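You operate a simulated robot arm through the tools that you are given. There is no shell and no other tool.

Carry out the task below with a simulated robot arm. There is one attempt and no reset: what you move stays moved.

## Task
Wipe the grit off the long blue block and put it away.
Fine: blue cloth, back on its spot; block into the MASTERS drawer, drawer shut. Drop and damage nothing, leave nothing switched on. What is to be rubbed or washed off counts as gone when no trace of it is left.

It is judged by the outcome, as a careful person would: the job done as asked, and still so three seconds after it is handed in. It fails if anything else is knocked over, pushed out of place, dropped, spilled or broken. Flat cloth is picked up by pressing the open fingertips on it (5 to 10 N) and closing them slowly along it; thin cloth reads only 2 to 8 mm in the jaws.

## Robot
A 6-joint arm with a two-finger parallel gripper, fixed in place. Base frame: the origin is on the floor under the middle of its stand, x ahead of it, y to its left, z up. Readings come in mm, degrees, newtons and seconds.
With the tool pointing down near the work surface it reaches from about 320 to 820 mm from the base axis. Its first joint turns from -166.0 to 166.0 degrees. Payload 3.43 kg.
The tool frame sits at the grasp point between the pads (the TCP): z along the fingers, y along the line on which they close. The tips reach 34 mm beyond it. The gripper opens to 128 mm. The fingers are 24 mm wide and 12 mm thick; the gripper's body (48 by 130 mm) begins 96 mm behind the TCP.
Orientation is that of the tool frame in the base frame, as a unit quaternion [x, y, z, w]. With the fingers straight down and closing along the base's y, the tool's x points along the base's -x, its y along +y and its z along -z.

## Interface
- The arm moves only by the tool step_arm. Its argument "increments" is a list that holds one entry, the list of rows, each a list of 7 numbers: the shift along the tool's x, y, z in units of 20 mm (1.0 is 20 mm), then the turn, a rotation vector about the tool's x, y, z in units of 5 degrees (1.0 is 5 degrees), then the gripper command, from -1 (shut) to 1 (fully open), values between in proportion. In form: [[[dx, dy, dz, wx, wy, wz, grip], ...]]. A call has 1 to 20 rows; each row shifts and turns the commanded pose from where the row before left it, along the tool's axes as they then stand. A call with a number of a shift or a turn outside -1 to 1 is refused whole. Rows are played at 5 a second. More than 50 mm and 8.6 degrees between two rows, or a gripper value outside its range, and nothing of the call is played. A pose out of reach is approached as far as the arm can. The call stops where the force on the tool passes 40 N (or 10 N more than at its start, if that is more) or the arm is blocked; 0.2 s more then pass. Each finger travels about 45 mm/s and halts on what it meets, pressing with about 33 N; the grip force reading is that of the motor and also rises with nothing between the fingers. The clock runs only during rows and for 0.2 s after the last one: add rows that do not move to give the fingers time. It gives the time, the measured TCP pose, the force on the tool (base axes), the opening and the grip force at its end, in the units of the frame above (readings bear some noise), with the torque about the TCP (base axes, N m) and any sound that the robot's microphone picked up.
- Cameras (640 x 400 px; columns grow to the right, rows downward): "scene" is fixed at [218.7, 500.1, 1426.3]; the picture's right is [-0.74, -0.67, 0.00], its down [-0.29, 0.32, -0.90] and it looks along [0.60, -0.67, -0.43] (base axes); focal length 363 px, centre (320, 200). "wrist" rides on the gripper at [76, -11, -160] in the tool frame; the picture's right is [0.15, 0.99, 0.00], its down [-0.88, 0.13, -0.46] and it looks along [-0.45, 0.07, 0.89] (tool axes); focal length 234 px, centre (320, 200). There is no depth. A picture from a camera that has moved, and an enlarged one, comes with that camera's place and axes in the base frame and with its lens.
- capture(camera): a new picture of that camera. It takes no simulated time.
- inspect(camera, box): a new picture of the part [left, top, right, bottom] of that camera's present view, enlarged. It takes no simulated time.
- job_done(): hands the job in; it is judged then, once.

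Places have to be worked out from the pictures, the camera data and where the tool is seen. Open the gripper and draw the arm clear of the work before you hand the job in, unless the task says otherwise.

The tools are called after "Emit:" as a command line: name --argument value ..., lists and objects as JSON in quotes. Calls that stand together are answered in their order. step_arm: Moves the arm, as the interface text tells. Its arguments: {"type":"object","properties":{"increments":{"type":"array","items":{"type":"array","items":{"type":"array","items":{"type":"number"}}}}},"required":["increments"]} The other tools are called the same way: capture (camera) takes a picture; inspect (camera, box) takes an enlarged picture of a part of a camera's view; job_done () hands the job in.

At the start:

```text
clock: 0.0
ee_pos: [449.3, 113.0, 1211.1]
tcp_rot: [0.0, 1.0, 0.0, 0.0]
contact_force: [0.9, 0.5, 1.3]
moment: [-0.03, 0.02, 0.02]
gripper_width: 127.9
finger_force: 0.0
```

scene: 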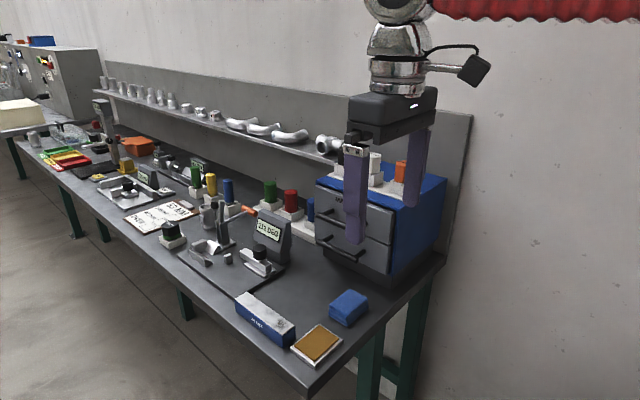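
wrist: 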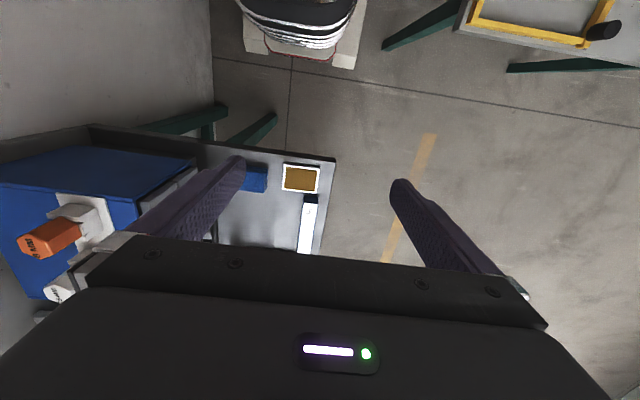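

I start by looking closer at the work area: block, cloth, tray and the drawer cabinet.

Emit:
inspect --camera "scene" --box '[220, 260, 400, 380]'

Emit:
inspect --camera "scene" --box '[290, 130, 470, 280]'

Emit:
inspect --camera "scene" --box '[140, 160, 320, 290]'

Emit:
inspect --camera "wrist" --box '[200, 130, 360, 260]'

```text
3.33 times, centred on (310, 320) of scene
camera zoom: at [218.7, 500.1, 1426.3], right [-0.74, -0.67, 0.0], down [-0.29, 0.32, -0.9], along [0.6, -0.67, -0.43], focal length 1210 px, centre (353, -200)
```

zoom: 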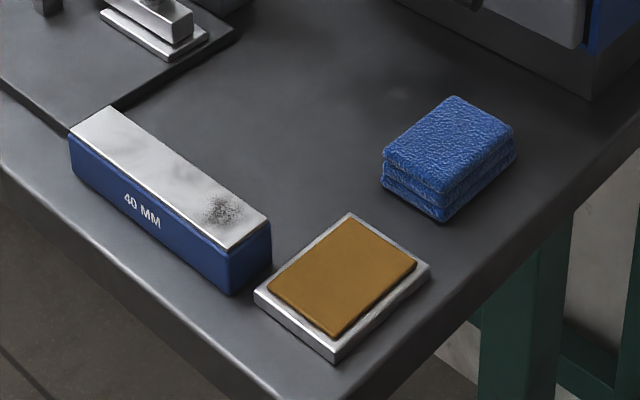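

```text
2.67 times, centred on (380, 205) of scene
camera zoom: at [218.7, 500.1, 1426.3], right [-0.74, -0.67, 0.0], down [-0.29, 0.32, -0.9], along [0.6, -0.67, -0.43], focal length 968 px, centre (160, 187)
```

zoom: 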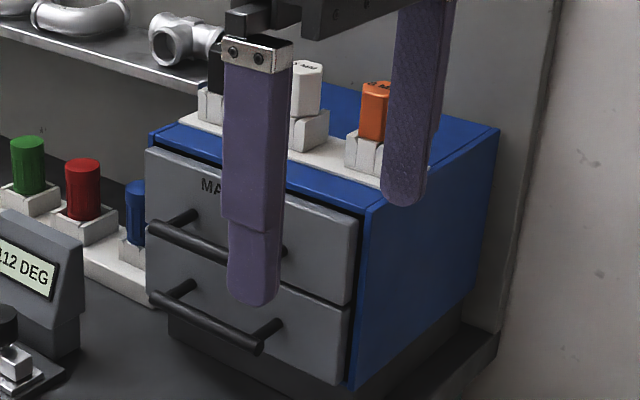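

```text
3.08 times, centred on (230, 225) of scene
camera zoom: at [218.7, 500.1, 1426.3], right [-0.74, -0.67, 0.0], down [-0.29, 0.32, -0.9], along [0.6, -0.67, -0.43], focal length 1117 px, centre (597, 123)
```

zoom: 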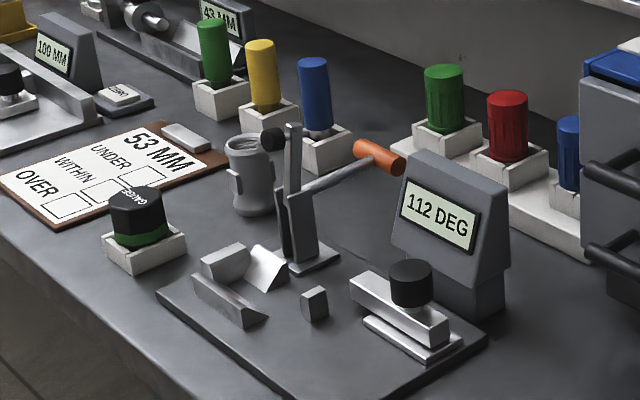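

```text
3.08 times, centred on (280, 195) of wrist
camera zoom: at [374.2, 100.6, 1371.4], right [-0.15, 0.99, 0.0], down [0.88, 0.13, 0.46], along [0.45, 0.07, -0.89], focal length 720 px, centre (443, 215)
```

zoom: 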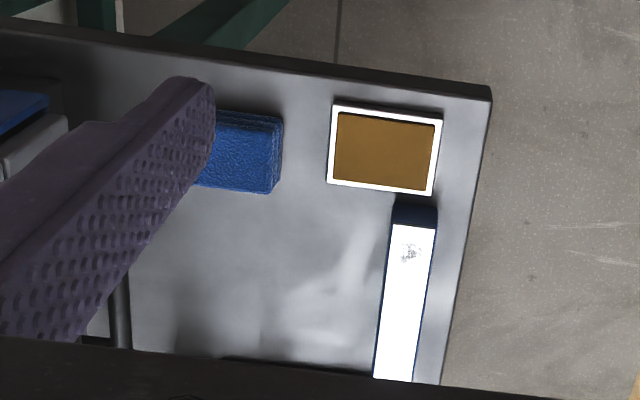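

The block ("40 MM", grit on its top near the robot-side end) appears to be around x 650–815, y 100–135, and the cloth around x 590–645, y -90 to -5, on a table at z≈805. I move forward and somewhat down for a better wrist view, staying high.

Emit:
step_arm --increments '[[[-1, -0.3, 0.7, 0, 0, 0, 1], [-1, -0.3, 0.7, 0, 0, 0, 1], [-1, -0.3, 0.7, 0, 0, 0, 1], [-1, -0.3, 0.7, 0, 0, 0, 1], [-1, -0.3, 0.7, 0, 0, 0, 1], [-1, -0.3, 0.7, 0, 0, 0, 1], [0, 0, 0, 0, 0, 0, 1]]]'

```text
clock: 1.6
ee_pos: [568.6, 76.6, 1127.3]
tcp_rot: [-0.001, 1.0, 0.0, 0.0]
contact_force: [-1.0, -0.4, 0.3]
moment: [0.01, 0.02, 0.0]
gripper_width: 127.7
finger_force: 0.1
```

The arm is at (569, 77, 1127). I take pictures from both cameras.

Emit:
capture --camera "wrist"

Emit:
capture --camera "scene"

Emit:
inspect --camera "scene" --box '[300, 150, 460, 290]'

```text
taken
camera wrist: at [494.4, 64.4, 1288.5], right [-0.15, 0.99, 0.0], down [0.88, 0.13, 0.46], along [0.45, 0.07, -0.89], focal length 234 px, centre (320, 200)
```

wrist: 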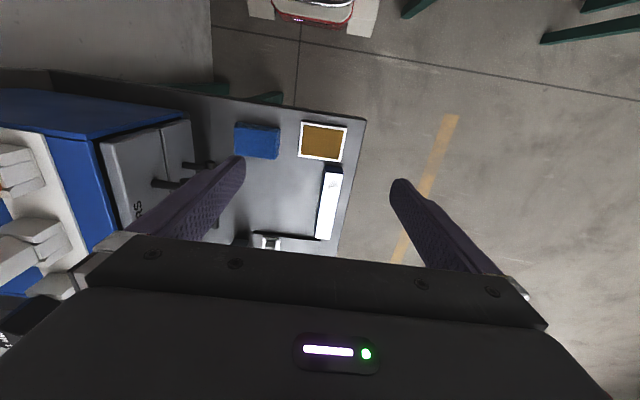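

```text
taken
```

scene: 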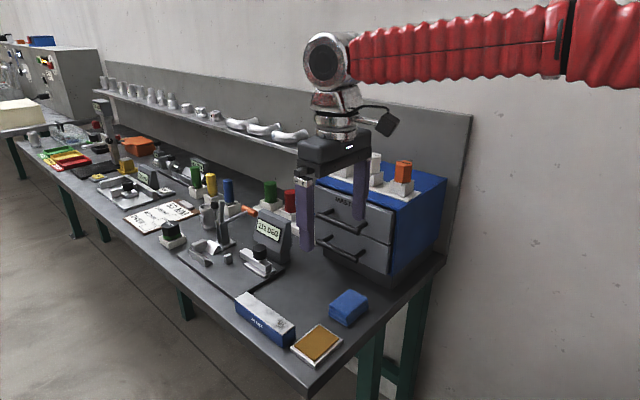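

```text
2.86 times, centred on (380, 220) of scene
camera zoom: at [218.7, 500.1, 1426.3], right [-0.74, -0.67, 0.0], down [-0.29, 0.32, -0.9], along [0.6, -0.67, -0.43], focal length 1037 px, centre (149, 143)
```

zoom: 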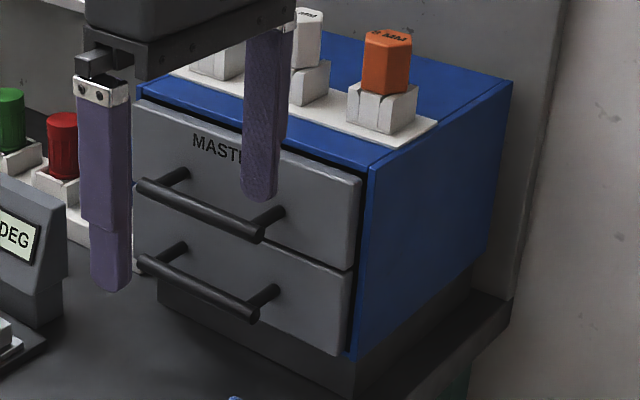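

The top drawer carries the MASTERS label. I enlarge the wrist view for the cloth/block area and the drawer.

Emit:
inspect --camera "wrist" --box '[220, 100, 380, 260]'

Emit:
inspect --camera "wrist" --box '[60, 80, 260, 260]'

Emit:
inspect --camera "scene" --box '[220, 270, 380, 370]'

```text
2.50 times, centred on (300, 180) of wrist
camera zoom: at [494.4, 64.4, 1288.5], right [-0.15, 0.99, 0.0], down [0.88, 0.13, 0.46], along [0.45, 0.07, -0.89], focal length 585 px, centre (370, 250)
```

zoom: 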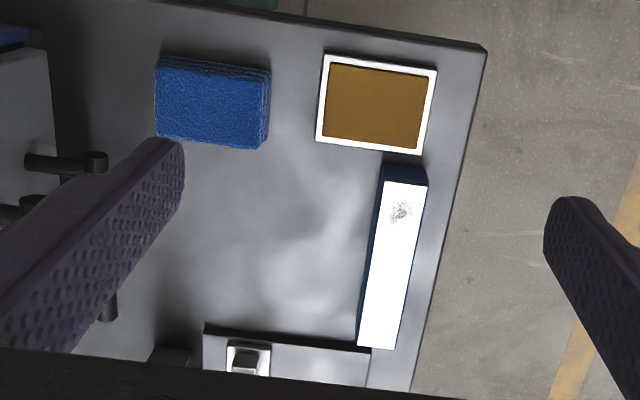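

```text
2.22 times, centred on (160, 170) of wrist
camera zoom: at [494.4, 64.4, 1288.5], right [-0.15, 0.99, 0.0], down [0.88, 0.13, 0.46], along [0.45, 0.07, -0.89], focal length 520 px, centre (676, 267)
```

zoom: 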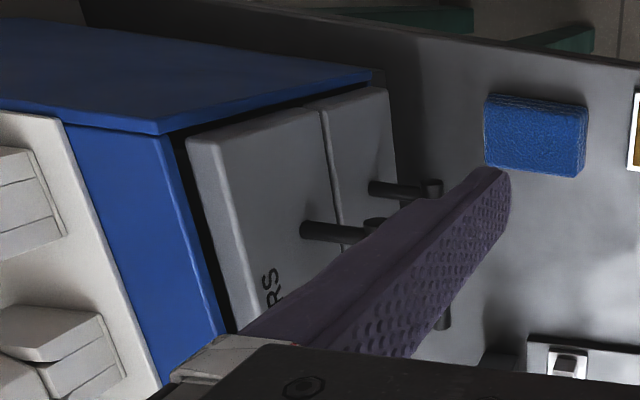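

```text
4.00 times, centred on (300, 320) of scene
camera zoom: at [218.7, 500.1, 1426.3], right [-0.74, -0.67, 0.0], down [-0.29, 0.32, -0.9], along [0.6, -0.67, -0.43], focal length 1452 px, centre (400, -280)
```

zoom: 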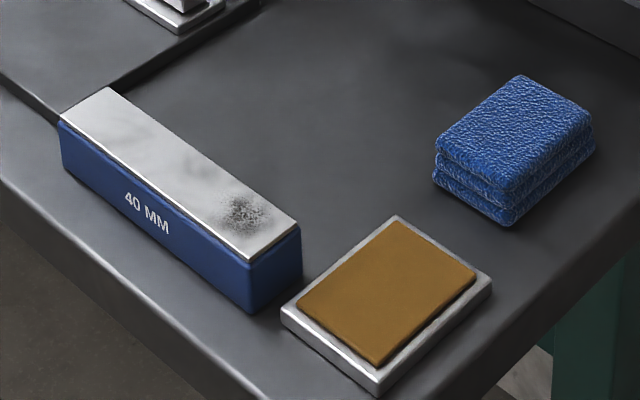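

Triangulating, the cloth's centre is about (619, -51) with its top at z≈832, the block spans x 654–821, y 101–138, top ≈ 843. I move above the cloth, gripper open, to z≈930 and check from there.

Emit:
step_arm --increments '[[[-0.255, -0.638, 1, 0, 0, 0, 1], [-0.255, -0.638, 1, 0, 0, 0, 1], [-0.255, -0.638, 1, 0, 0, 0, 1], [-0.255, -0.638, 1, 0, 0, 0, 1], [-0.255, -0.638, 1, 0, 0, 0, 1], [-0.255, -0.638, 1, 0, 0, 0, 1], [-0.255, -0.638, 1, 0, 0, 0, 1], [-0.255, -0.638, 1, 0, 0, 0, 1], [-0.255, -0.638, 1, 0, 0, 0, 1], [-0.255, -0.638, 1, 0, 0, 0, 1], [0, 0, 0, 0, 0, 0, 1]]]'

```text
clock: 4.0
ee_pos: [619.9, -52.0, 928.9]
tcp_rot: [0.001, 1.0, 0.0, 0.0]
contact_force: [-1.0, -0.1, -0.6]
moment: [0.04, 0.02, 0.0]
gripper_width: 127.7
finger_force: 0.3
```

The TCP is at (620, -52, 929), and I check the alignment over the cloth in both views.

Emit:
capture --camera "wrist"

Emit:
inspect --camera "scene" --box '[240, 200, 440, 340]'

```text
taken
camera wrist: at [544.4, -63.9, 1088.7], right [-0.15, 0.99, 0.0], down [0.88, 0.13, 0.46], along [0.45, 0.07, -0.89], focal length 234 px, centre (320, 200)
```

wrist: 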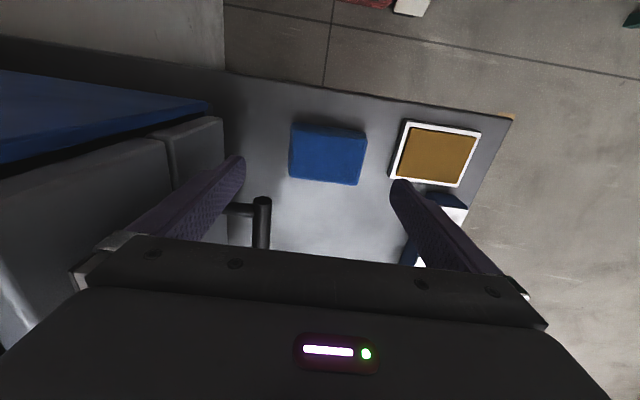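

```text
2.86 times, centred on (340, 270) of scene
camera zoom: at [218.7, 500.1, 1426.3], right [-0.74, -0.67, 0.0], down [-0.29, 0.32, -0.9], along [0.6, -0.67, -0.43], focal length 1037 px, centre (263, 0)
```

zoom: 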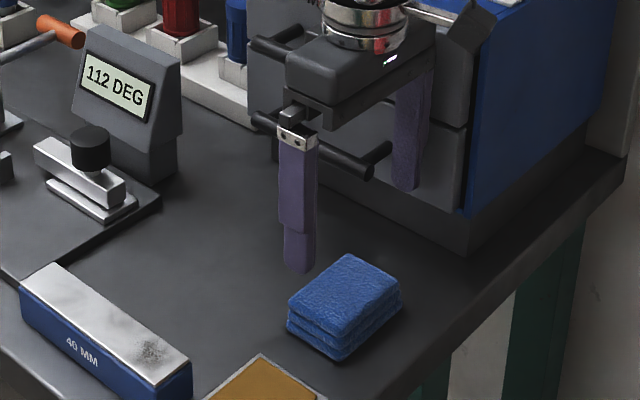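

The lower handle's end comes out at about (634, -97, 920) and the upper handle near z≈998, so the gripper body would come too close to them with the current orientation. I raise, shift away from the cabinet and turn the tool 90° about its axis (camera toward +y), so that the fingers close along x.

Emit:
step_arm --increments '[[[0.2, 0.5, -1, 0, 0, 0, 1], [0.2, 0.5, -1, 0, 0, 0, 1], [0, 0.5, -1, 0, 0, 0, 1], [0, 0.5, -1, 0, 0, 0, 1], [0, 0.6, -1, 0, 0, 0, 1], [0, 0, 0, 0, 0, 1, 1], [0, 0, 0, 0, 0, 1, 1], [0, 0, 0, 0, 0, 1, 1], [0, 0, 0, 0, 0, 1, 1], [0, 0, 0, 0, 0, 1, 1], [0, 0, 0, 0, 0, 1, 1], [0, 0, 0, 0, 0, 1, 1], [0, 0, 0, 0, 0, 1, 1], [0, 0, 0, 0, 0, 1, 1], [0, 0, 0, 0, 0, 0, 1]]]'

Emit:
step_arm --increments '[[[0, 0, 0, 0, 0, 1, 1], [0, 0, 0, 0, 0, 1, 1], [0, 0, 0, 0, 0, 1, 1], [0, 0, 0, 0, 0, 1, 1], [0, 0, 0, 0, 0, 1, 1], [0, 0, 0, 0, 0, 1, 1], [0, 0, 0, 0, 0, 1, 1], [0, 0, 0, 0, 0, 1, 1], [0, 0, 0, 0, 0, 1, 1], [0, 0, 0, 0, 0, 0, 1], [0, 0, 0, 0, 0, 0, 1]]]'

```text
clock: 7.2
ee_pos: [612.3, 0.0, 1027.4]
tcp_rot: [0.384, 0.924, 0.0, 0.0]
contact_force: [-0.2, -0.2, -0.6]
moment: [0.03, -0.02, 0.01]
gripper_width: 128.0
finger_force: 0.0
```

```text
clock: 9.6
ee_pos: [612.8, 0.5, 1025.8]
tcp_rot: [0.707, 0.707, 0.0, 0.0]
contact_force: [0.0, 1.0, 0.0]
moment: [0.0, -0.03, 0.0]
gripper_width: 128.0
finger_force: 0.2
```

The tool now closes along x with the camera on the +y side. I take wrist and scene views to locate the cloth and handles.

Emit:
capture --camera "wrist"

Emit:
inspect --camera "wrist" --box '[200, 60, 440, 240]'

Emit:
inspect --camera "scene" --box '[240, 120, 460, 340]'

```text
taken
camera wrist: at [602.2, 75.3, 1187.2], right [0.99, 0.15, 0.0], down [0.13, -0.88, 0.46], along [0.07, -0.45, -0.89], focal length 234 px, centre (320, 200)
```

wrist: 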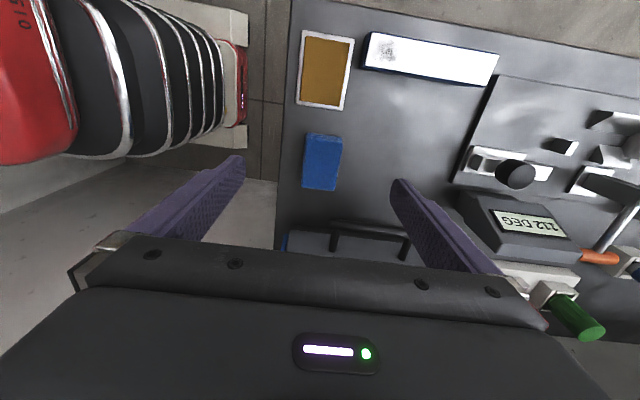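

```text
2.22 times, centred on (320, 150) of wrist
camera zoom: at [602.2, 75.3, 1187.2], right [0.99, 0.15, 0.0], down [0.13, -0.88, 0.46], along [0.07, -0.45, -0.89], focal length 520 px, centre (320, 311)
```

zoom: 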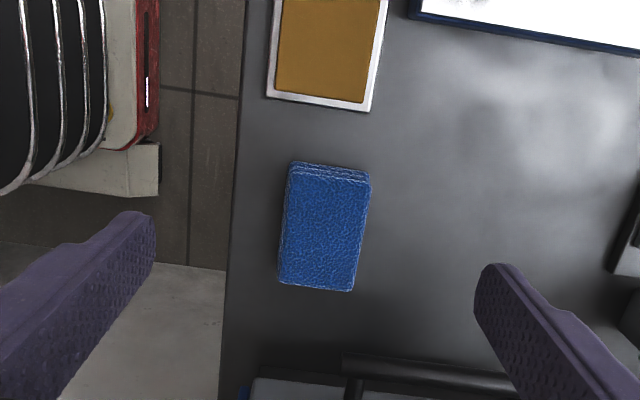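

```text
1.82 times, centred on (350, 230) of scene
camera zoom: at [218.7, 500.1, 1426.3], right [-0.74, -0.67, 0.0], down [-0.29, 0.32, -0.9], along [0.6, -0.67, -0.43], focal length 660 px, centre (266, 146)
```

zoom: 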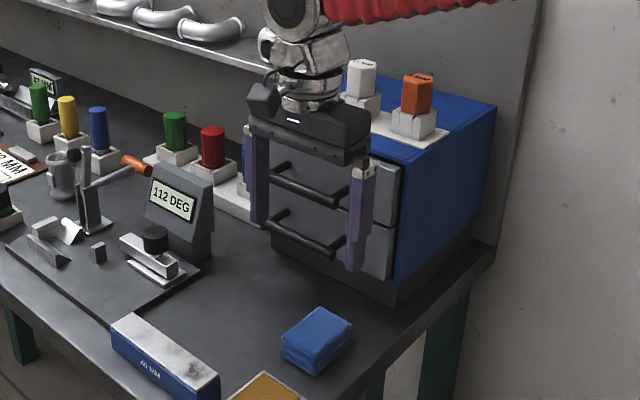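

Two views put the cloth's centre at about (622, -47), edges x 594–650, y -87 to -8. To keep clear of the drawer handles I will grip it at y≈-30; I narrow the fingers to about 90 mm and come down to z≈905.

Emit:
step_arm --increments '[[[-0.3, 0.09, 1, 0, 0, 0, 0.4], [-0.3, 0.09, 1, 0, 0, 0, 0.4], [-0.3, 0.09, 1, 0, 0, 0, 0.4], [-0.3, 0.09, 1, 0, 0, 0, 0.4], [-0.3, 0.1, 1, 0, 0, 0, 0.4], [0, 0, 1, 0, 0, 0, 0.4], [0, 0, 0, 0, 0, 0, 0.4], [0, 0, 0, 0, 0, 0, 0.4]]]'

Emit:
inspect --camera "scene" --box '[240, 160, 440, 340]'

Emit:
capture --camera "wrist"

```text
clock: 11.4
ee_pos: [621.4, -29.6, 905.7]
tcp_rot: [0.707, 0.707, 0.0, -0.001]
contact_force: [-0.3, 0.2, 0.4]
moment: [-0.01, 0.0, 0.01]
gripper_width: 89.5
finger_force: 0.1
```

```text
2.22 times, centred on (340, 250) of scene
camera zoom: at [218.7, 500.1, 1426.3], right [-0.74, -0.67, 0.0], down [-0.29, 0.32, -0.9], along [0.6, -0.67, -0.43], focal length 807 px, centre (276, 89)
```

zoom: 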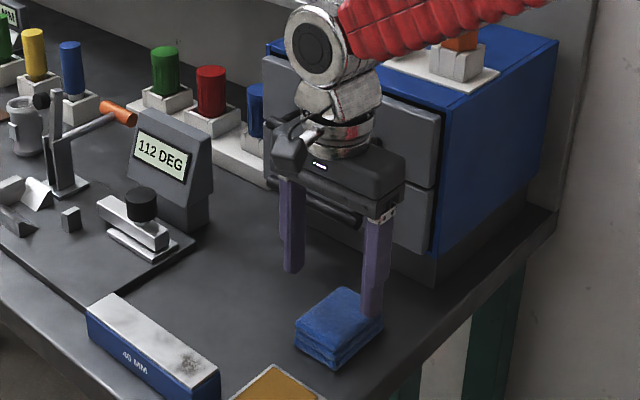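

```text
taken
camera wrist: at [611.4, 45.8, 1066.2], right [0.99, 0.15, 0.0], down [0.13, -0.88, 0.46], along [0.07, -0.45, -0.89], focal length 234 px, centre (320, 200)
```

wrist: 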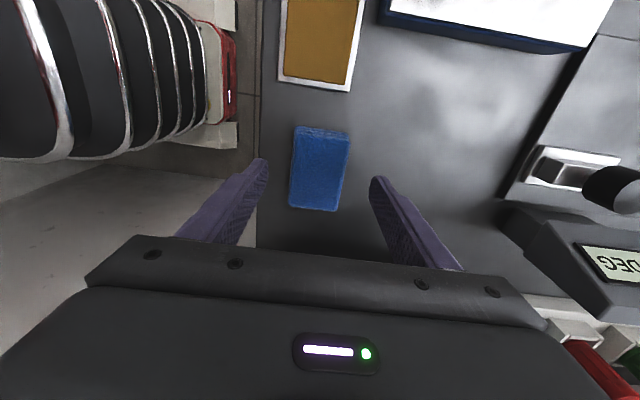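

The fingers straddle the cloth along x. I lower to TCP z≈849 (tips about 10 mm above the table) and close gradually.

Emit:
step_arm --increments '[[[0, 0.03, 0.7, 0, 0, 0, 0.4], [0, 0, 0.7, 0, 0, 0, 0.4], [0, 0, 0.7, 0, 0, 0, 0.4], [0, 0, 0.7, 0, 0, 0, 0.4], [0, 0, 0, 0, 0, 0, 0.4], [0, 0, 0, 0, 0, 0, 0.2], [0, 0, 0, 0, 0, 0, 0.1], [0, 0, 0, 0, 0, 0, 0.0], [0, 0, 0, 0, 0, 0, -0.05], [0, 0, 0, 0, 0, 0, -0.1], [0, 0, 0, 0, 0, 0, -0.1]]]'

Emit:
inspect --camera "scene" --box '[270, 200, 430, 340]'

Emit:
capture --camera "wrist"

```text
clock: 13.8
ee_pos: [621.7, -29.5, 851.3]
tcp_rot: [0.707, 0.707, 0.0, 0.0]
contact_force: [0.0, 0.4, 0.3]
moment: [-0.01, 0.02, -0.04]
gripper_width: 59.0
finger_force: 33.3
```

```text
2.86 times, centred on (350, 270) of scene
camera zoom: at [218.7, 500.1, 1426.3], right [-0.74, -0.67, 0.0], down [-0.29, 0.32, -0.9], along [0.6, -0.67, -0.43], focal length 1037 px, centre (234, 0)
```

zoom: 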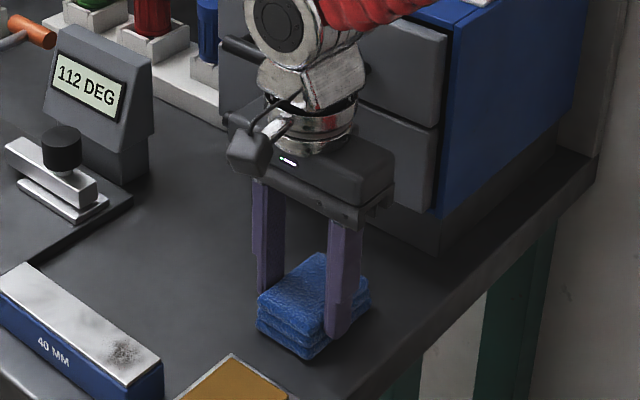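

```text
taken
camera wrist: at [612.2, 46.1, 1011.2], right [0.99, 0.15, 0.0], down [0.13, -0.88, 0.46], along [0.07, -0.45, -0.89], focal length 234 px, centre (320, 200)
```

wrist: 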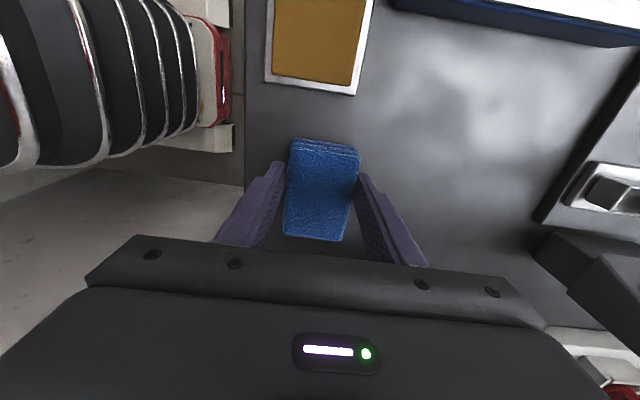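

Width reads 59.0 mm with 33 N: the cloth is held. I keep squeezing and lift straight up slowly by 60 mm, then look.

Emit:
step_arm --increments '[[[0, 0, 0, 0, 0, 0, -0.2], [0, 0, 0, 0, 0, 0, -0.2], [0, 0, -0.4, 0, 0, 0, -0.2], [0, 0, -0.6, 0, 0, 0, -0.2], [0, 0, -0.6, 0, 0, 0, -0.2], [0, 0, -0.6, 0, 0, 0, -0.2], [0, 0, -0.8, 0, 0, 0, -0.2], [0, 0, 0, 0, 0, 0, -0.2]]]'

Emit:
inspect --camera "scene" --box '[240, 180, 430, 340]'

```text
clock: 15.6
ee_pos: [622.1, -29.8, 911.6]
tcp_rot: [0.708, 0.707, -0.001, 0.0]
contact_force: [-0.3, 0.3, -0.1]
moment: [-0.04, 0.01, 0.01]
gripper_width: 58.9
finger_force: 33.0
```

```text
2.50 times, centred on (335, 260) of scene
camera zoom: at [218.7, 500.1, 1426.3], right [-0.74, -0.67, 0.0], down [-0.29, 0.32, -0.9], along [0.6, -0.67, -0.43], focal length 907 px, centre (282, 50)
```

zoom: 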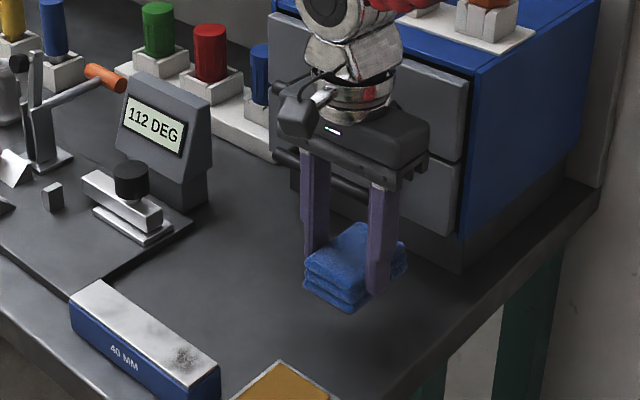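

The cloth lifts as one firm pad, still level. I carry it over to above the grit, (688, 119), keeping z≈912.

Emit:
step_arm --increments '[[[0.75, 0.33, 0, 0, 0, 0, -0.2], [0.75, 0.33, 0, 0, 0, 0, -0.2], [0.75, 0.33, 0, 0, 0, 0, -0.2], [0.75, 0.33, 0, 0, 0, 0, -0.2], [0.75, 0.33, 0, 0, 0, 0, -0.2], [0.75, 0.33, 0, 0, 0, 0, -0.2], [0.75, 0.33, 0, 0, 0, 0, -0.2], [0.75, 0.33, 0, 0, 0, 0, -0.2], [0.75, 0.33, 0, 0, 0, 0, -0.2], [0.7, 0.33, 0, 0, 0, 0, -0.2], [0, 0, 0, 0, 0, 0, -0.2]]]'

Emit:
inspect --camera "scene" --box '[200, 200, 390, 360]'

Emit:
capture --camera "wrist"

```text
clock: 18.0
ee_pos: [689.0, 119.2, 911.9]
tcp_rot: [0.707, 0.707, 0.0, 0.0]
contact_force: [-0.3, 0.1, -0.6]
moment: [0.03, 0.0, -0.01]
gripper_width: 58.9
finger_force: 32.9
```

```text
2.50 times, centred on (295, 280) of scene
camera zoom: at [218.7, 500.1, 1426.3], right [-0.74, -0.67, 0.0], down [-0.29, 0.32, -0.9], along [0.6, -0.67, -0.43], focal length 907 px, centre (382, 0)
```

zoom: 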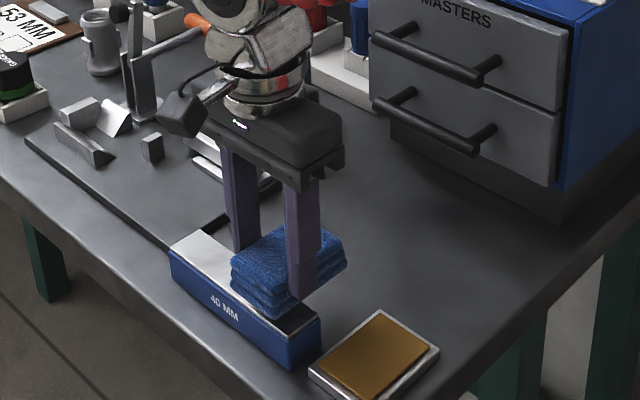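

```text
taken
camera wrist: at [678.3, 194.3, 1071.7], right [0.99, 0.15, 0.0], down [0.13, -0.88, 0.46], along [0.07, -0.45, -0.89], focal length 234 px, centre (320, 200)
```

wrist: 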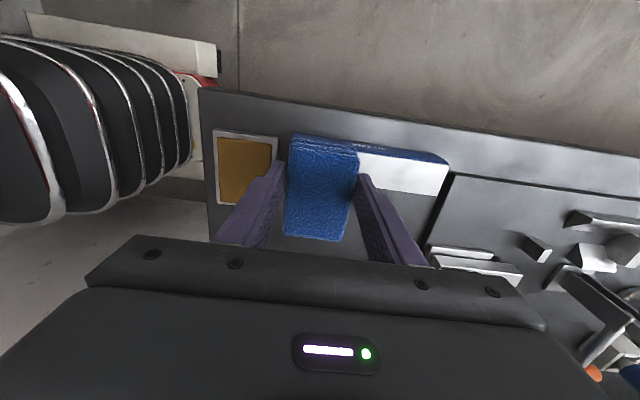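

The pad hovers over the gritty end. I descend to z≈893, just above expected contact (≈890), and read the force.

Emit:
step_arm --increments '[[[0, 0, 0.5, 0, 0, 0, -0.2], [0, 0, 0.4, 0, 0, 0, -0.2], [0, 0, 0, 0, 0, 0, -0.2], [0, 0, 0, 0, 0, 0, -0.2]]]'

Emit:
step_arm --increments '[[[0, 0, 0.1, 0, 0, 0, -0.2], [0, 0, 0, 0, 0, 0, -0.2]]]'

```text
clock: 19.0
ee_pos: [688.7, 119.6, 892.9]
tcp_rot: [0.707, 0.707, 0.001, -0.001]
contact_force: [0.1, -0.1, -0.4]
moment: [0.03, -0.04, 0.01]
gripper_width: 59.1
finger_force: 33.3
```

```text
clock: 19.6
ee_pos: [688.6, 119.2, 891.4]
tcp_rot: [0.707, 0.707, 0.0, 0.0]
contact_force: [0.2, -0.1, -1.2]
moment: [0.0, -0.02, 0.0]
gripper_width: 58.9
finger_force: 32.9
```

No contact yet at z≈891. I go down another 1 mm at a time.

Emit:
step_arm --increments '[[[0, 0, 0.05, 0, 0, 0, -0.2], [0, 0, 0, 0, 0, 0, -0.2]]]'

Emit:
step_arm --increments '[[[0, 0, 0.05, 0, 0, 0, -0.2], [0, 0, 0, 0, 0, 0, -0.2]]]'

Emit:
step_arm --increments '[[[0, 0, 0.05, 0, 0, 0, -0.2], [0, 0, 0, 0, 0, 0, -0.2]]]'

```text
clock: 20.2
ee_pos: [688.5, 119.4, 890.5]
tcp_rot: [0.707, 0.707, 0.001, 0.0]
contact_force: [-0.9, -0.7, 6.1]
moment: [-0.04, 0.06, -0.01]
gripper_width: 59.1
finger_force: 33.3
```

```text
clock: 20.8
ee_pos: [688.9, 119.1, 889.8]
tcp_rot: [0.707, 0.707, 0.0, 0.001]
contact_force: [1.3, -1.8, 15.9]
moment: [-0.12, 0.15, -0.03]
gripper_width: 59.0
finger_force: 33.2
```

```text
clock: 21.4
ee_pos: [686.9, 119.3, 889.9]
tcp_rot: [0.707, 0.707, 0.002, 0.0]
contact_force: [0.1, 0.6, 28.8]
moment: [0.01, 0.22, 0.0]
gripper_width: 59.0
finger_force: 32.7
```

Contact began at z≈890.5 and the force rises about 10 N per mm, so 29 N is too much. I back off 2 mm to get about 8 N.

Emit:
step_arm --increments '[[[0, 0, -0.1, 0, 0, 0, -0.2], [0, 0, 0, 0, 0, 0, -0.2]]]'

```text
clock: 22.0
ee_pos: [687.8, 119.3, 889.3]
tcp_rot: [0.707, 0.707, 0.0, 0.0]
contact_force: [4.8, 1.5, 18.0]
moment: [0.07, -0.38, 0.03]
gripper_width: 59.3
finger_force: 33.2
```

Still 18 N; I back off another millimetre.

Emit:
step_arm --increments '[[[0, 0, -0.05, 0, 0, 0, -0.2], [0, 0, 0, 0, 0, 0, -0.2]]]'

Emit:
inspect --camera "scene" --box '[220, 220, 360, 350]'

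```text
clock: 22.6
ee_pos: [687.8, 119.1, 890.8]
tcp_rot: [0.707, 0.707, -0.001, -0.001]
contact_force: [3.2, -0.3, 7.6]
moment: [-0.03, -0.4, -0.03]
gripper_width: 58.9
finger_force: 33.1
```

```text
3.08 times, centred on (290, 285) of scene
camera zoom: at [218.7, 500.1, 1426.3], right [-0.74, -0.67, 0.0], down [-0.29, 0.32, -0.9], along [0.6, -0.67, -0.43], focal length 1117 px, centre (412, -62)
```

zoom: 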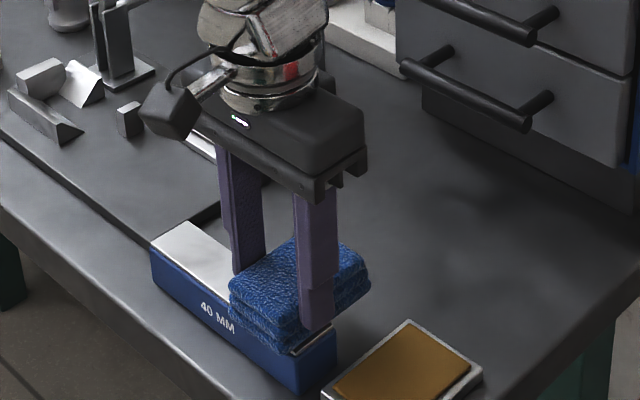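

Now 7.6 N. I make a first gentle back-and-forth stroke along the block, ±18 mm, and read the force.

Emit:
step_arm --increments '[[[0, -0.3, 0, 0, 0, 0, -0.2], [0, -0.3, 0, 0, 0, 0, -0.2], [0, -0.3, 0, 0, 0, 0, -0.2], [0, 0.3, 0, 0, 0, 0, -0.2], [0, 0.3, 0, 0, 0, 0, -0.2], [0, 0.3, 0, 0, 0, 0, -0.2]]]'

Emit:
inspect --camera "scene" --box '[220, 220, 360, 350]'

```text
clock: 24.0
ee_pos: [687.8, 119.0, 890.8]
tcp_rot: [0.707, 0.707, -0.001, 0.0]
contact_force: [0.3, -0.9, -0.5]
moment: [0.03, 0.0, 0.02]
gripper_width: 59.2
finger_force: 32.9
```

```text
3.08 times, centred on (290, 285) of scene
camera zoom: at [218.7, 500.1, 1426.3], right [-0.74, -0.67, 0.0], down [-0.29, 0.32, -0.9], along [0.6, -0.67, -0.43], focal length 1117 px, centre (412, -62)
```

zoom: 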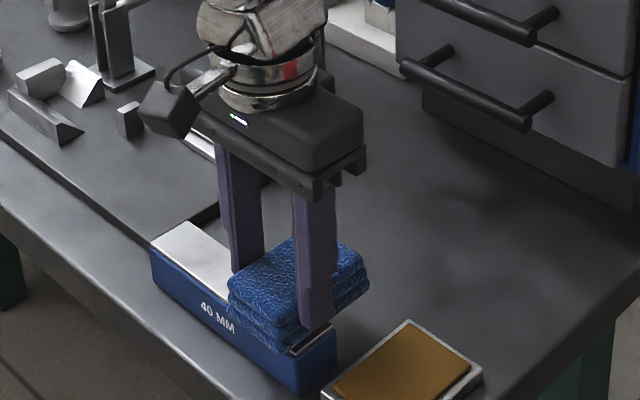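

Contact force has relaxed to zero after the stroke; the block hasn't moved. I press down 1 mm more and stroke again repeatedly.

Emit:
step_arm --increments '[[[0, 0, 0.05, 0, 0, 0, -0.2], [0, 0, 0, 0, 0, 0, -0.2]]]'

```text
clock: 24.6
ee_pos: [687.8, 119.9, 890.5]
tcp_rot: [0.708, 0.707, 0.0, -0.001]
contact_force: [0.6, 0.3, 0.5]
moment: [0.01, -0.01, -0.03]
gripper_width: 59.0
finger_force: 33.2
```

Emit:
step_arm --increments '[[[0, 0, 0.04, 0, 0, 0, -0.2], [0, 0, 0, 0, 0, 0, -0.2]]]'

```text
clock: 25.2
ee_pos: [688.6, 118.9, 890.3]
tcp_rot: [0.707, 0.707, 0.0, 0.001]
contact_force: [-1.3, 0.0, 10.2]
moment: [-0.05, 0.21, 0.01]
gripper_width: 59.0
finger_force: 32.9
```

About 10 N of pressing force now, which suits rubbing. I stroke along the block several times (x 670–706).

Emit:
step_arm --increments '[[[0, -0.3, 0, 0, 0, 0, -0.2], [0, -0.3, 0, 0, 0, 0, -0.2], [0, -0.3, 0, 0, 0, 0, -0.2], [0, 0.3, 0, 0, 0, 0, -0.2], [0, 0.3, 0, 0, 0, 0, -0.2], [0, 0.3, 0, 0, 0, 0, -0.2], [0, 0.3, 0, 0, 0, 0, -0.2], [0, 0.3, 0, 0, 0, 0, -0.2], [0, 0.3, 0, 0, 0, 0, -0.2], [0, -0.3, 0, 0, 0, 0, -0.2], [0, -0.3, 0, 0, 0, 0, -0.2], [0, -0.3, 0, 0, 0, 0, -0.2], [0, -0.3, 0, 0, 0, 0, -0.2]]]'

Emit:
inspect --camera "scene" --box '[220, 220, 360, 350]'

```text
clock: 28.0
ee_pos: [683.8, 119.7, 889.9]
tcp_rot: [0.707, 0.707, 0.002, 0.002]
contact_force: [9.9, -1.4, 22.5]
moment: [-0.07, -0.33, -0.02]
gripper_width: 58.9
finger_force: 32.2
```

```text
3.08 times, centred on (290, 285) of scene
camera zoom: at [218.7, 500.1, 1426.3], right [-0.74, -0.67, 0.0], down [-0.29, 0.32, -0.9], along [0.6, -0.67, -0.43], focal length 1117 px, centre (412, -62)
```

zoom: 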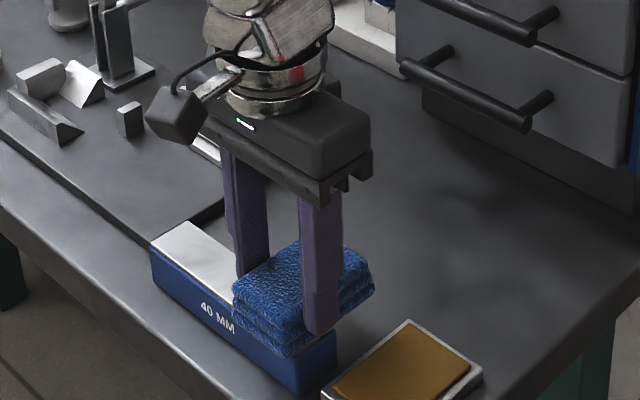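

Force is up at 22 N in this stroke direction. I lift the pad off and move back toward -y to see how the grit looks.

Emit:
step_arm --increments '[[[0, 0, -0.2, 0, 0, 0, -0.2], [0, 0, -0.8, 0, 0, 0, -0.2], [0, 0, -1, 0, 0, 0, -0.2], [-1, 0, -1, 0, 0, 0, -0.2], [-1, 0, 0, 0, 0, 0, -0.2], [-1, 0, 0, 0, 0, 0, -0.2], [-1, 0, 0, 0, 0, 0, -0.2], [0, 0, 0, 0, 0, 0, -0.2]]]'

Emit:
inspect --camera "scene" --box '[220, 280, 310, 350]'

Emit:
capture --camera "wrist"

```text
clock: 29.8
ee_pos: [682.2, 38.0, 948.7]
tcp_rot: [0.708, 0.706, 0.0, 0.0]
contact_force: [0.0, -0.3, -1.6]
moment: [0.04, 0.01, 0.01]
gripper_width: 58.9
finger_force: 33.5
```

```text
5.71 times, centred on (265, 315) of scene
camera zoom: at [218.7, 500.1, 1426.3], right [-0.74, -0.67, 0.0], down [-0.29, 0.32, -0.9], along [0.6, -0.67, -0.43], focal length 2074 px, centre (634, -457)
```

zoom: 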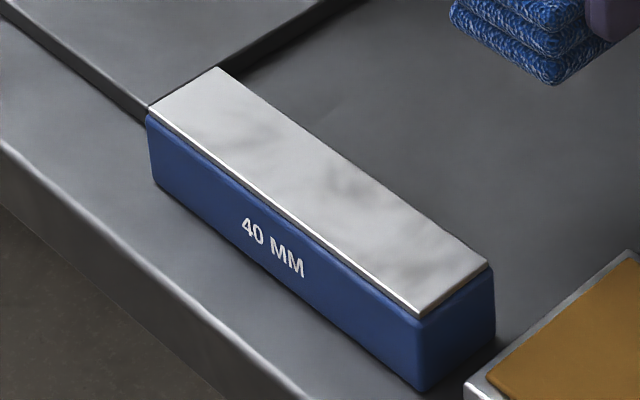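

```text
taken
camera wrist: at [672.0, 113.8, 1110.1], right [0.99, 0.15, 0.0], down [0.13, -0.88, 0.46], along [0.07, -0.45, -0.89], focal length 234 px, centre (320, 200)
```

wrist: 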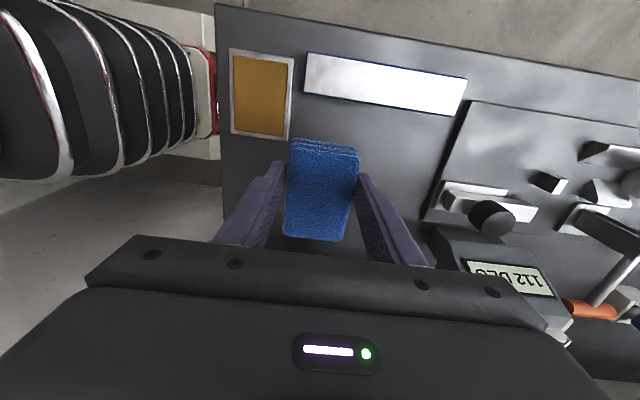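

The grit seems gone in this view. I enlarge the block top from both cameras to be sure no trace is left.

Emit:
inspect --camera "wrist" --box '[295, 35, 475, 130]'

Emit:
inspect --camera "scene" --box '[260, 300, 300, 330]'

Emit:
inspect --camera "wrist" --box '[295, 40, 385, 110]'

```text
3.56 times, centred on (385, 82) of wrist
camera zoom: at [672.0, 113.8, 1110.1], right [0.99, 0.15, 0.0], down [0.13, -0.88, 0.46], along [0.07, -0.45, -0.89], focal length 833 px, centre (89, 618)
```

zoom: 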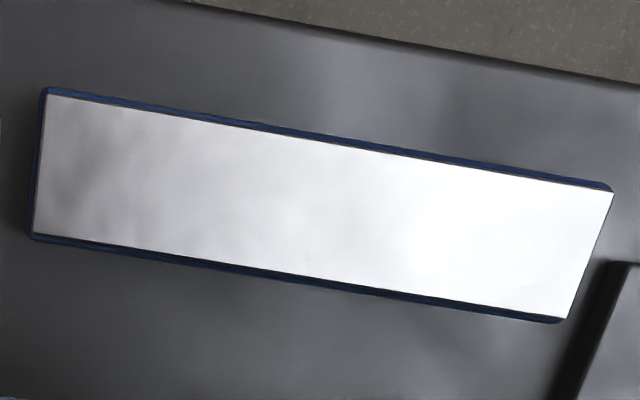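

```text
13.33 times, centred on (280, 315) of scene
camera zoom: at [218.7, 500.1, 1426.3], right [-0.74, -0.67, 0.0], down [-0.29, 0.32, -0.9], along [0.6, -0.67, -0.43], focal length 4839 px, centre (853, -1333)
```

zoom: 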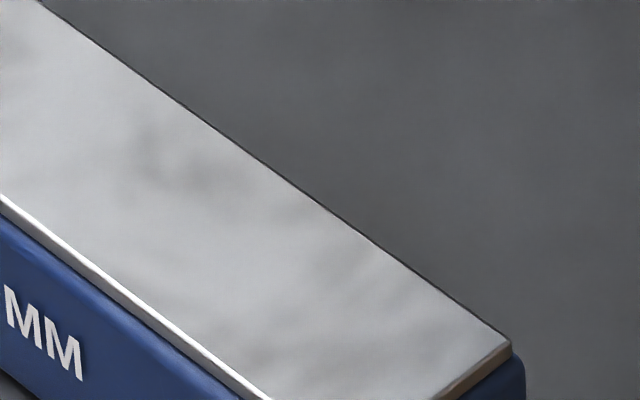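

```text
5.71 times, centred on (340, 75) of wrist
camera zoom: at [672.0, 113.8, 1110.1], right [0.99, 0.15, 0.0], down [0.13, -0.88, 0.46], along [0.07, -0.45, -0.89], focal length 1338 px, centre (206, 914)
```

zoom: 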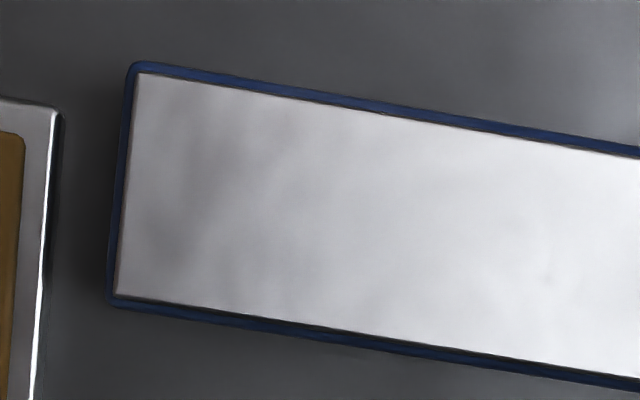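

The specks are gone; only cloudy reflections remain. For certainty I'll make a second pass over a longer stretch; I go back over the block and down to just above contact.

Emit:
step_arm --increments '[[[1, 0.1, 0, 0, 0, 0, -0.2], [1, 0.1, 0, 0, 0, 0, -0.2], [1, 0.1, 0, 0, 0, 0, -0.2], [1.0, 0.1, 0.6, 0, 0, 0, -0.2], [0.05, 0, 0.9, 0, 0, 0, -0.2], [0, 0, 0.9, 0, 0, 0, -0.2], [0, 0, 0.4, 0, 0, 0, -0.2], [0, 0, 0, 0, 0, 0, -0.2], [0, 0, 0, 0, 0, 0, -0.2]]]'

Emit:
step_arm --increments '[[[0, 0, 0.05, 0, 0, 0, -0.2], [0, 0, 0, 0, 0, 0, -0.2]]]'

```text
clock: 31.8
ee_pos: [690.6, 121.0, 892.9]
tcp_rot: [0.707, 0.707, 0.0, 0.0]
contact_force: [-0.3, 0.1, -1.2]
moment: [0.0, 0.0, 0.02]
gripper_width: 59.2
finger_force: 33.1
```

```text
clock: 32.4
ee_pos: [689.5, 119.2, 891.9]
tcp_rot: [0.707, 0.707, 0.0, -0.001]
contact_force: [0.2, -0.6, -1.3]
moment: [0.02, 0.0, 0.02]
gripper_width: 58.7
finger_force: 33.1
```

No contact yet at 891.9; I lower by another 1.6 mm to come into light contact.

Emit:
step_arm --increments '[[[0, 0, 0.05, 0, 0, 0, -0.2], [0, 0, 0.03, 0, 0, 0, -0.2], [0, 0, 0, 0, 0, 0, -0.2]]]'

```text
clock: 33.2
ee_pos: [690.3, 121.0, 891.2]
tcp_rot: [0.707, 0.707, 0.0, 0.0]
contact_force: [0.3, 0.0, -0.5]
moment: [0.02, -0.01, 0.0]
gripper_width: 58.8
finger_force: 32.9
```

Still no contact force. I go down another millimetre.

Emit:
step_arm --increments '[[[0, 0, 0.04, 0, 0, 0, -0.2], [0, 0, 0, 0, 0, 0, -0.2]]]'

Emit:
step_arm --increments '[[[0, 0, 0.03, 0, 0, 0, -0.2], [0, 0, 0, 0, 0, 0, -0.2]]]'

```text
clock: 33.8
ee_pos: [691.3, 120.6, 889.9]
tcp_rot: [0.707, 0.708, 0.001, 0.0]
contact_force: [-0.4, -0.5, 2.9]
moment: [0.02, -0.04, 0.0]
gripper_width: 59.1
finger_force: 33.3
```

```text
clock: 34.4
ee_pos: [689.0, 120.3, 890.3]
tcp_rot: [0.707, 0.707, 0.0, 0.0]
contact_force: [0.4, -1.2, 8.1]
moment: [-0.12, 0.05, 0.01]
gripper_width: 59.2
finger_force: 33.0
```

The force is 8 N, good. I rub along x over a longer stretch (672–732) and back.

Emit:
step_arm --increments '[[[0, 0.4, 0, 0, 0, 0, -0.2], [0, 0.4, 0, 0, 0, 0, -0.2], [0, 0.4, 0, 0, 0, 0, -0.2], [0, 0.4, 0, 0, 0, 0, -0.2], [0, 0.4, 0, 0, 0, 0, -0.2], [0, -0.4, 0, 0, 0, 0, -0.2], [0, -0.4, 0, 0, 0, 0, -0.2], [0, -0.4, 0, 0, 0, 0, -0.2], [0, -0.4, 0, 0, 0, 0, -0.2], [0, -0.4, 0, 0, 0, 0, -0.2], [0, -0.4, 0, 0, 0, 0, -0.2], [0, -0.4, 0, 0, 0, 0, -0.2], [0, 0.4, 0, 0, 0, 0, -0.2], [0, 0.4, 0, 0, 0, 0, -0.2]]]'

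```text
clock: 37.4
ee_pos: [689.6, 120.7, 890.2]
tcp_rot: [0.707, 0.707, -0.001, -0.001]
contact_force: [-7.2, 0.6, 13.8]
moment: [0.02, 0.19, 0.0]
gripper_width: 58.9
finger_force: 33.1
```

Rubbing at 14 N with steady friction. I add a few short cross strokes in y, then lift off and check again.

Emit:
step_arm --increments '[[[0.3, -0.2, 0, 0, 0, 0, -0.2], [0.2, -0.2, 0, 0, 0, 0, -0.2], [-0.3, 0, 0, 0, 0, 0, -0.2], [-0.3, 0, 0, 0, 0, 0, -0.2], [-0.3, 0.2, 0, 0, 0, 0, -0.2], [0.3, 0.2, 0, 0, 0, 0, -0.2], [0.1, 0, -0.2, 0, 0, 0, -0.2], [0, 0, -0.8, 0, 0, 0, -0.2], [0, 0, -1, 0, 0, 0, -0.2], [-1, 0, -1, 0, 0, 0, -0.2], [-1, 0, 0, 0, 0, 0, -0.2], [-1, 0, 0, 0, 0, 0, -0.2], [-1, 0, 0, 0, 0, 0, -0.2], [0, 0, 0, 0, 0, 0, -0.2]]]'

Emit:
inspect --camera "scene" --box '[220, 280, 310, 350]'

Emit:
inspect --camera "wrist" --box '[270, 35, 480, 130]'

Emit:
capture --camera "wrist"

```text
clock: 40.4
ee_pos: [690.2, 40.7, 950.1]
tcp_rot: [0.707, 0.707, 0.0, -0.001]
contact_force: [0.6, 0.2, -1.4]
moment: [0.03, 0.02, 0.0]
gripper_width: 58.9
finger_force: 33.2
```

```text
5.71 times, centred on (265, 315) of scene
camera zoom: at [218.7, 500.1, 1426.3], right [-0.74, -0.67, 0.0], down [-0.29, 0.32, -0.9], along [0.6, -0.67, -0.43], focal length 2074 px, centre (634, -457)
```

zoom: 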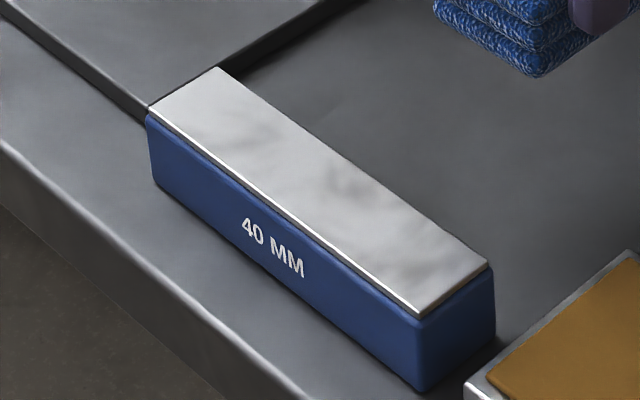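

```text
3.05 times, centred on (375, 82) of wrist
camera zoom: at [679.0, 115.7, 1110.5], right [0.99, 0.15, 0.0], down [0.13, -0.88, 0.46], along [0.07, -0.45, -0.89], focal length 714 px, centre (152, 558)
```

zoom: 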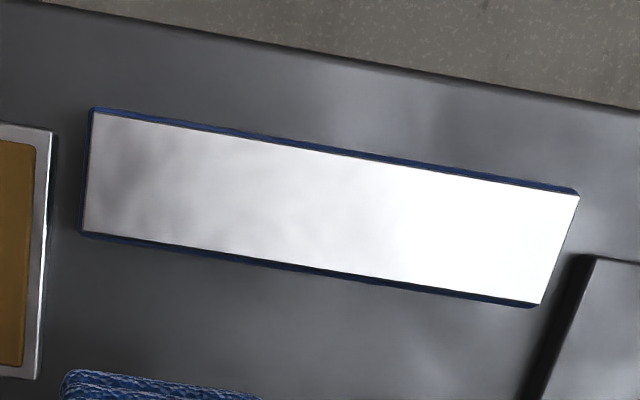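

```text
taken
camera wrist: at [679.0, 115.7, 1110.5], right [0.99, 0.15, 0.0], down [0.13, -0.88, 0.46], along [0.07, -0.45, -0.89], focal length 234 px, centre (320, 200)
```

wrist: 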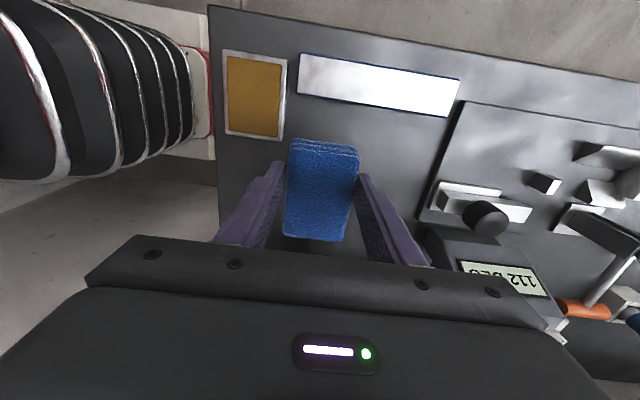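

The grit is completely gone in both views and the block hasn't moved. I carry the cloth back above its spot at (621.7, -29.5), z≈912.

Emit:
step_arm --increments '[[[-0.5, -0.5, 0, 0, 0, 0, -0.2], [-0.5, -0.5, 0, 0, 0, 0, -0.2], [-0.5, -0.5, 0, 0, 0, 0, -0.2], [-0.5, -0.5, 0.3, 0, 0, 0, -0.2], [-0.5, -0.5, 0.4, 0, 0, 0, -0.2], [-0.5, -0.5, 0.4, 0, 0, 0, -0.2], [-0.51, -0.425, 0.4, 0, 0, 0, -0.2], [0, 0, 0.4, 0, 0, 0, -0.2], [0, 0, 0, 0, 0, 0, -0.2], [0, 0, 0, 0, 0, 0, -0.2]]]'

```text
clock: 42.6
ee_pos: [621.5, -29.5, 910.9]
tcp_rot: [0.707, 0.707, -0.001, 0.001]
contact_force: [-0.1, -0.3, -0.8]
moment: [0.0, 0.02, -0.01]
gripper_width: 59.0
finger_force: 33.2
```

The pose matches the pick-up position. I lower to z≈853.

Emit:
step_arm --increments '[[[0, 0, 0.8, 0, 0, 0, -0.2], [0, 0, 0.8, 0, 0, 0, -0.2], [0, 0, 0.7, 0, 0, 0, -0.2], [0, 0, 0.4, 0, 0, 0, -0.2], [0, 0, 0.15, 0, 0, 0, -0.2], [0, 0, 0.05, 0, 0, 0, -0.2], [0, 0, 0, 0, 0, 0, -0.2]]]'

```text
clock: 44.2
ee_pos: [622.2, -31.6, 853.0]
tcp_rot: [0.707, 0.707, 0.0, 0.0]
contact_force: [-0.8, -0.3, -1.1]
moment: [0.0, -0.01, -0.01]
gripper_width: 59.1
finger_force: 32.2
```

No table contact yet at 853; I lower in 1 mm steps until I feel the table.

Emit:
step_arm --increments '[[[0, 0, 0.05, 0, 0, 0, -0.2], [0, 0, 0, 0, 0, 0, -0.2]]]'

Emit:
step_arm --increments '[[[0, 0, 0.04, 0, 0, 0, -0.2], [0, 0, 0, 0, 0, 0, -0.2]]]'

```text
clock: 44.8
ee_pos: [622.1, -30.6, 850.9]
tcp_rot: [0.707, 0.708, 0.0, 0.0]
contact_force: [0.2, -0.6, -0.9]
moment: [-0.02, -0.01, 0.0]
gripper_width: 59.0
finger_force: 33.0
```

```text
clock: 45.4
ee_pos: [620.9, -31.0, 851.1]
tcp_rot: [0.708, 0.706, -0.001, 0.0]
contact_force: [-0.7, -0.1, -0.8]
moment: [-0.02, -0.02, 0.01]
gripper_width: 59.2
finger_force: 33.0
```

Still no load on the tool; I continue down by 0.8 mm twice, reading the force.

Emit:
step_arm --increments '[[[0, 0, 0.04, 0, 0, 0, -0.2], [0, 0, 0, 0, 0, 0, -0.2]]]'

```text
clock: 46.0
ee_pos: [621.0, -30.6, 850.3]
tcp_rot: [0.708, 0.707, 0.0, 0.0]
contact_force: [-0.9, -0.7, -0.3]
moment: [-0.01, -0.01, 0.02]
gripper_width: 59.0
finger_force: 32.6
```

One more small step down to sense the table.

Emit:
step_arm --increments '[[[0, 0, 0.03, 0, 0, 0, -0.2], [0, 0, 0, 0, 0, 0, -0.2]]]'

```text
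clock: 46.6
ee_pos: [622.0, -29.0, 849.7]
tcp_rot: [0.707, 0.707, 0.0, 0.0]
contact_force: [-0.2, -0.1, -0.4]
moment: [-0.01, 0.01, -0.01]
gripper_width: 58.8
finger_force: 33.7
```

The pad may have slid up by a millimetre or so in the jaws while pressing. I keep lowering in fine steps.

Emit:
step_arm --increments '[[[0, 0, 0.03, 0, 0, 0, -0.2], [0, 0, 0, 0, 0, 0, -0.2]]]'

Emit:
inspect --camera "scene" --box '[300, 260, 400, 330]'

```text
clock: 47.2
ee_pos: [621.4, -29.9, 849.5]
tcp_rot: [0.707, 0.707, 0.0, 0.001]
contact_force: [-1.7, 0.9, 9.8]
moment: [-0.06, 0.16, -0.02]
gripper_width: 59.0
finger_force: 33.6
```

```text
5.71 times, centred on (350, 295) of scene
camera zoom: at [218.7, 500.1, 1426.3], right [-0.74, -0.67, 0.0], down [-0.29, 0.32, -0.9], along [0.6, -0.67, -0.43], focal length 2074 px, centre (149, -343)
```

zoom: 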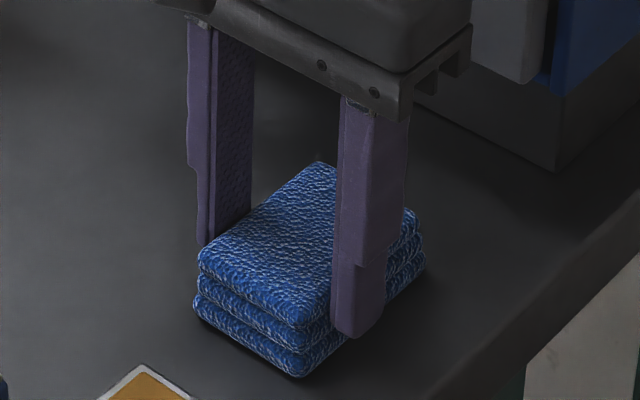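

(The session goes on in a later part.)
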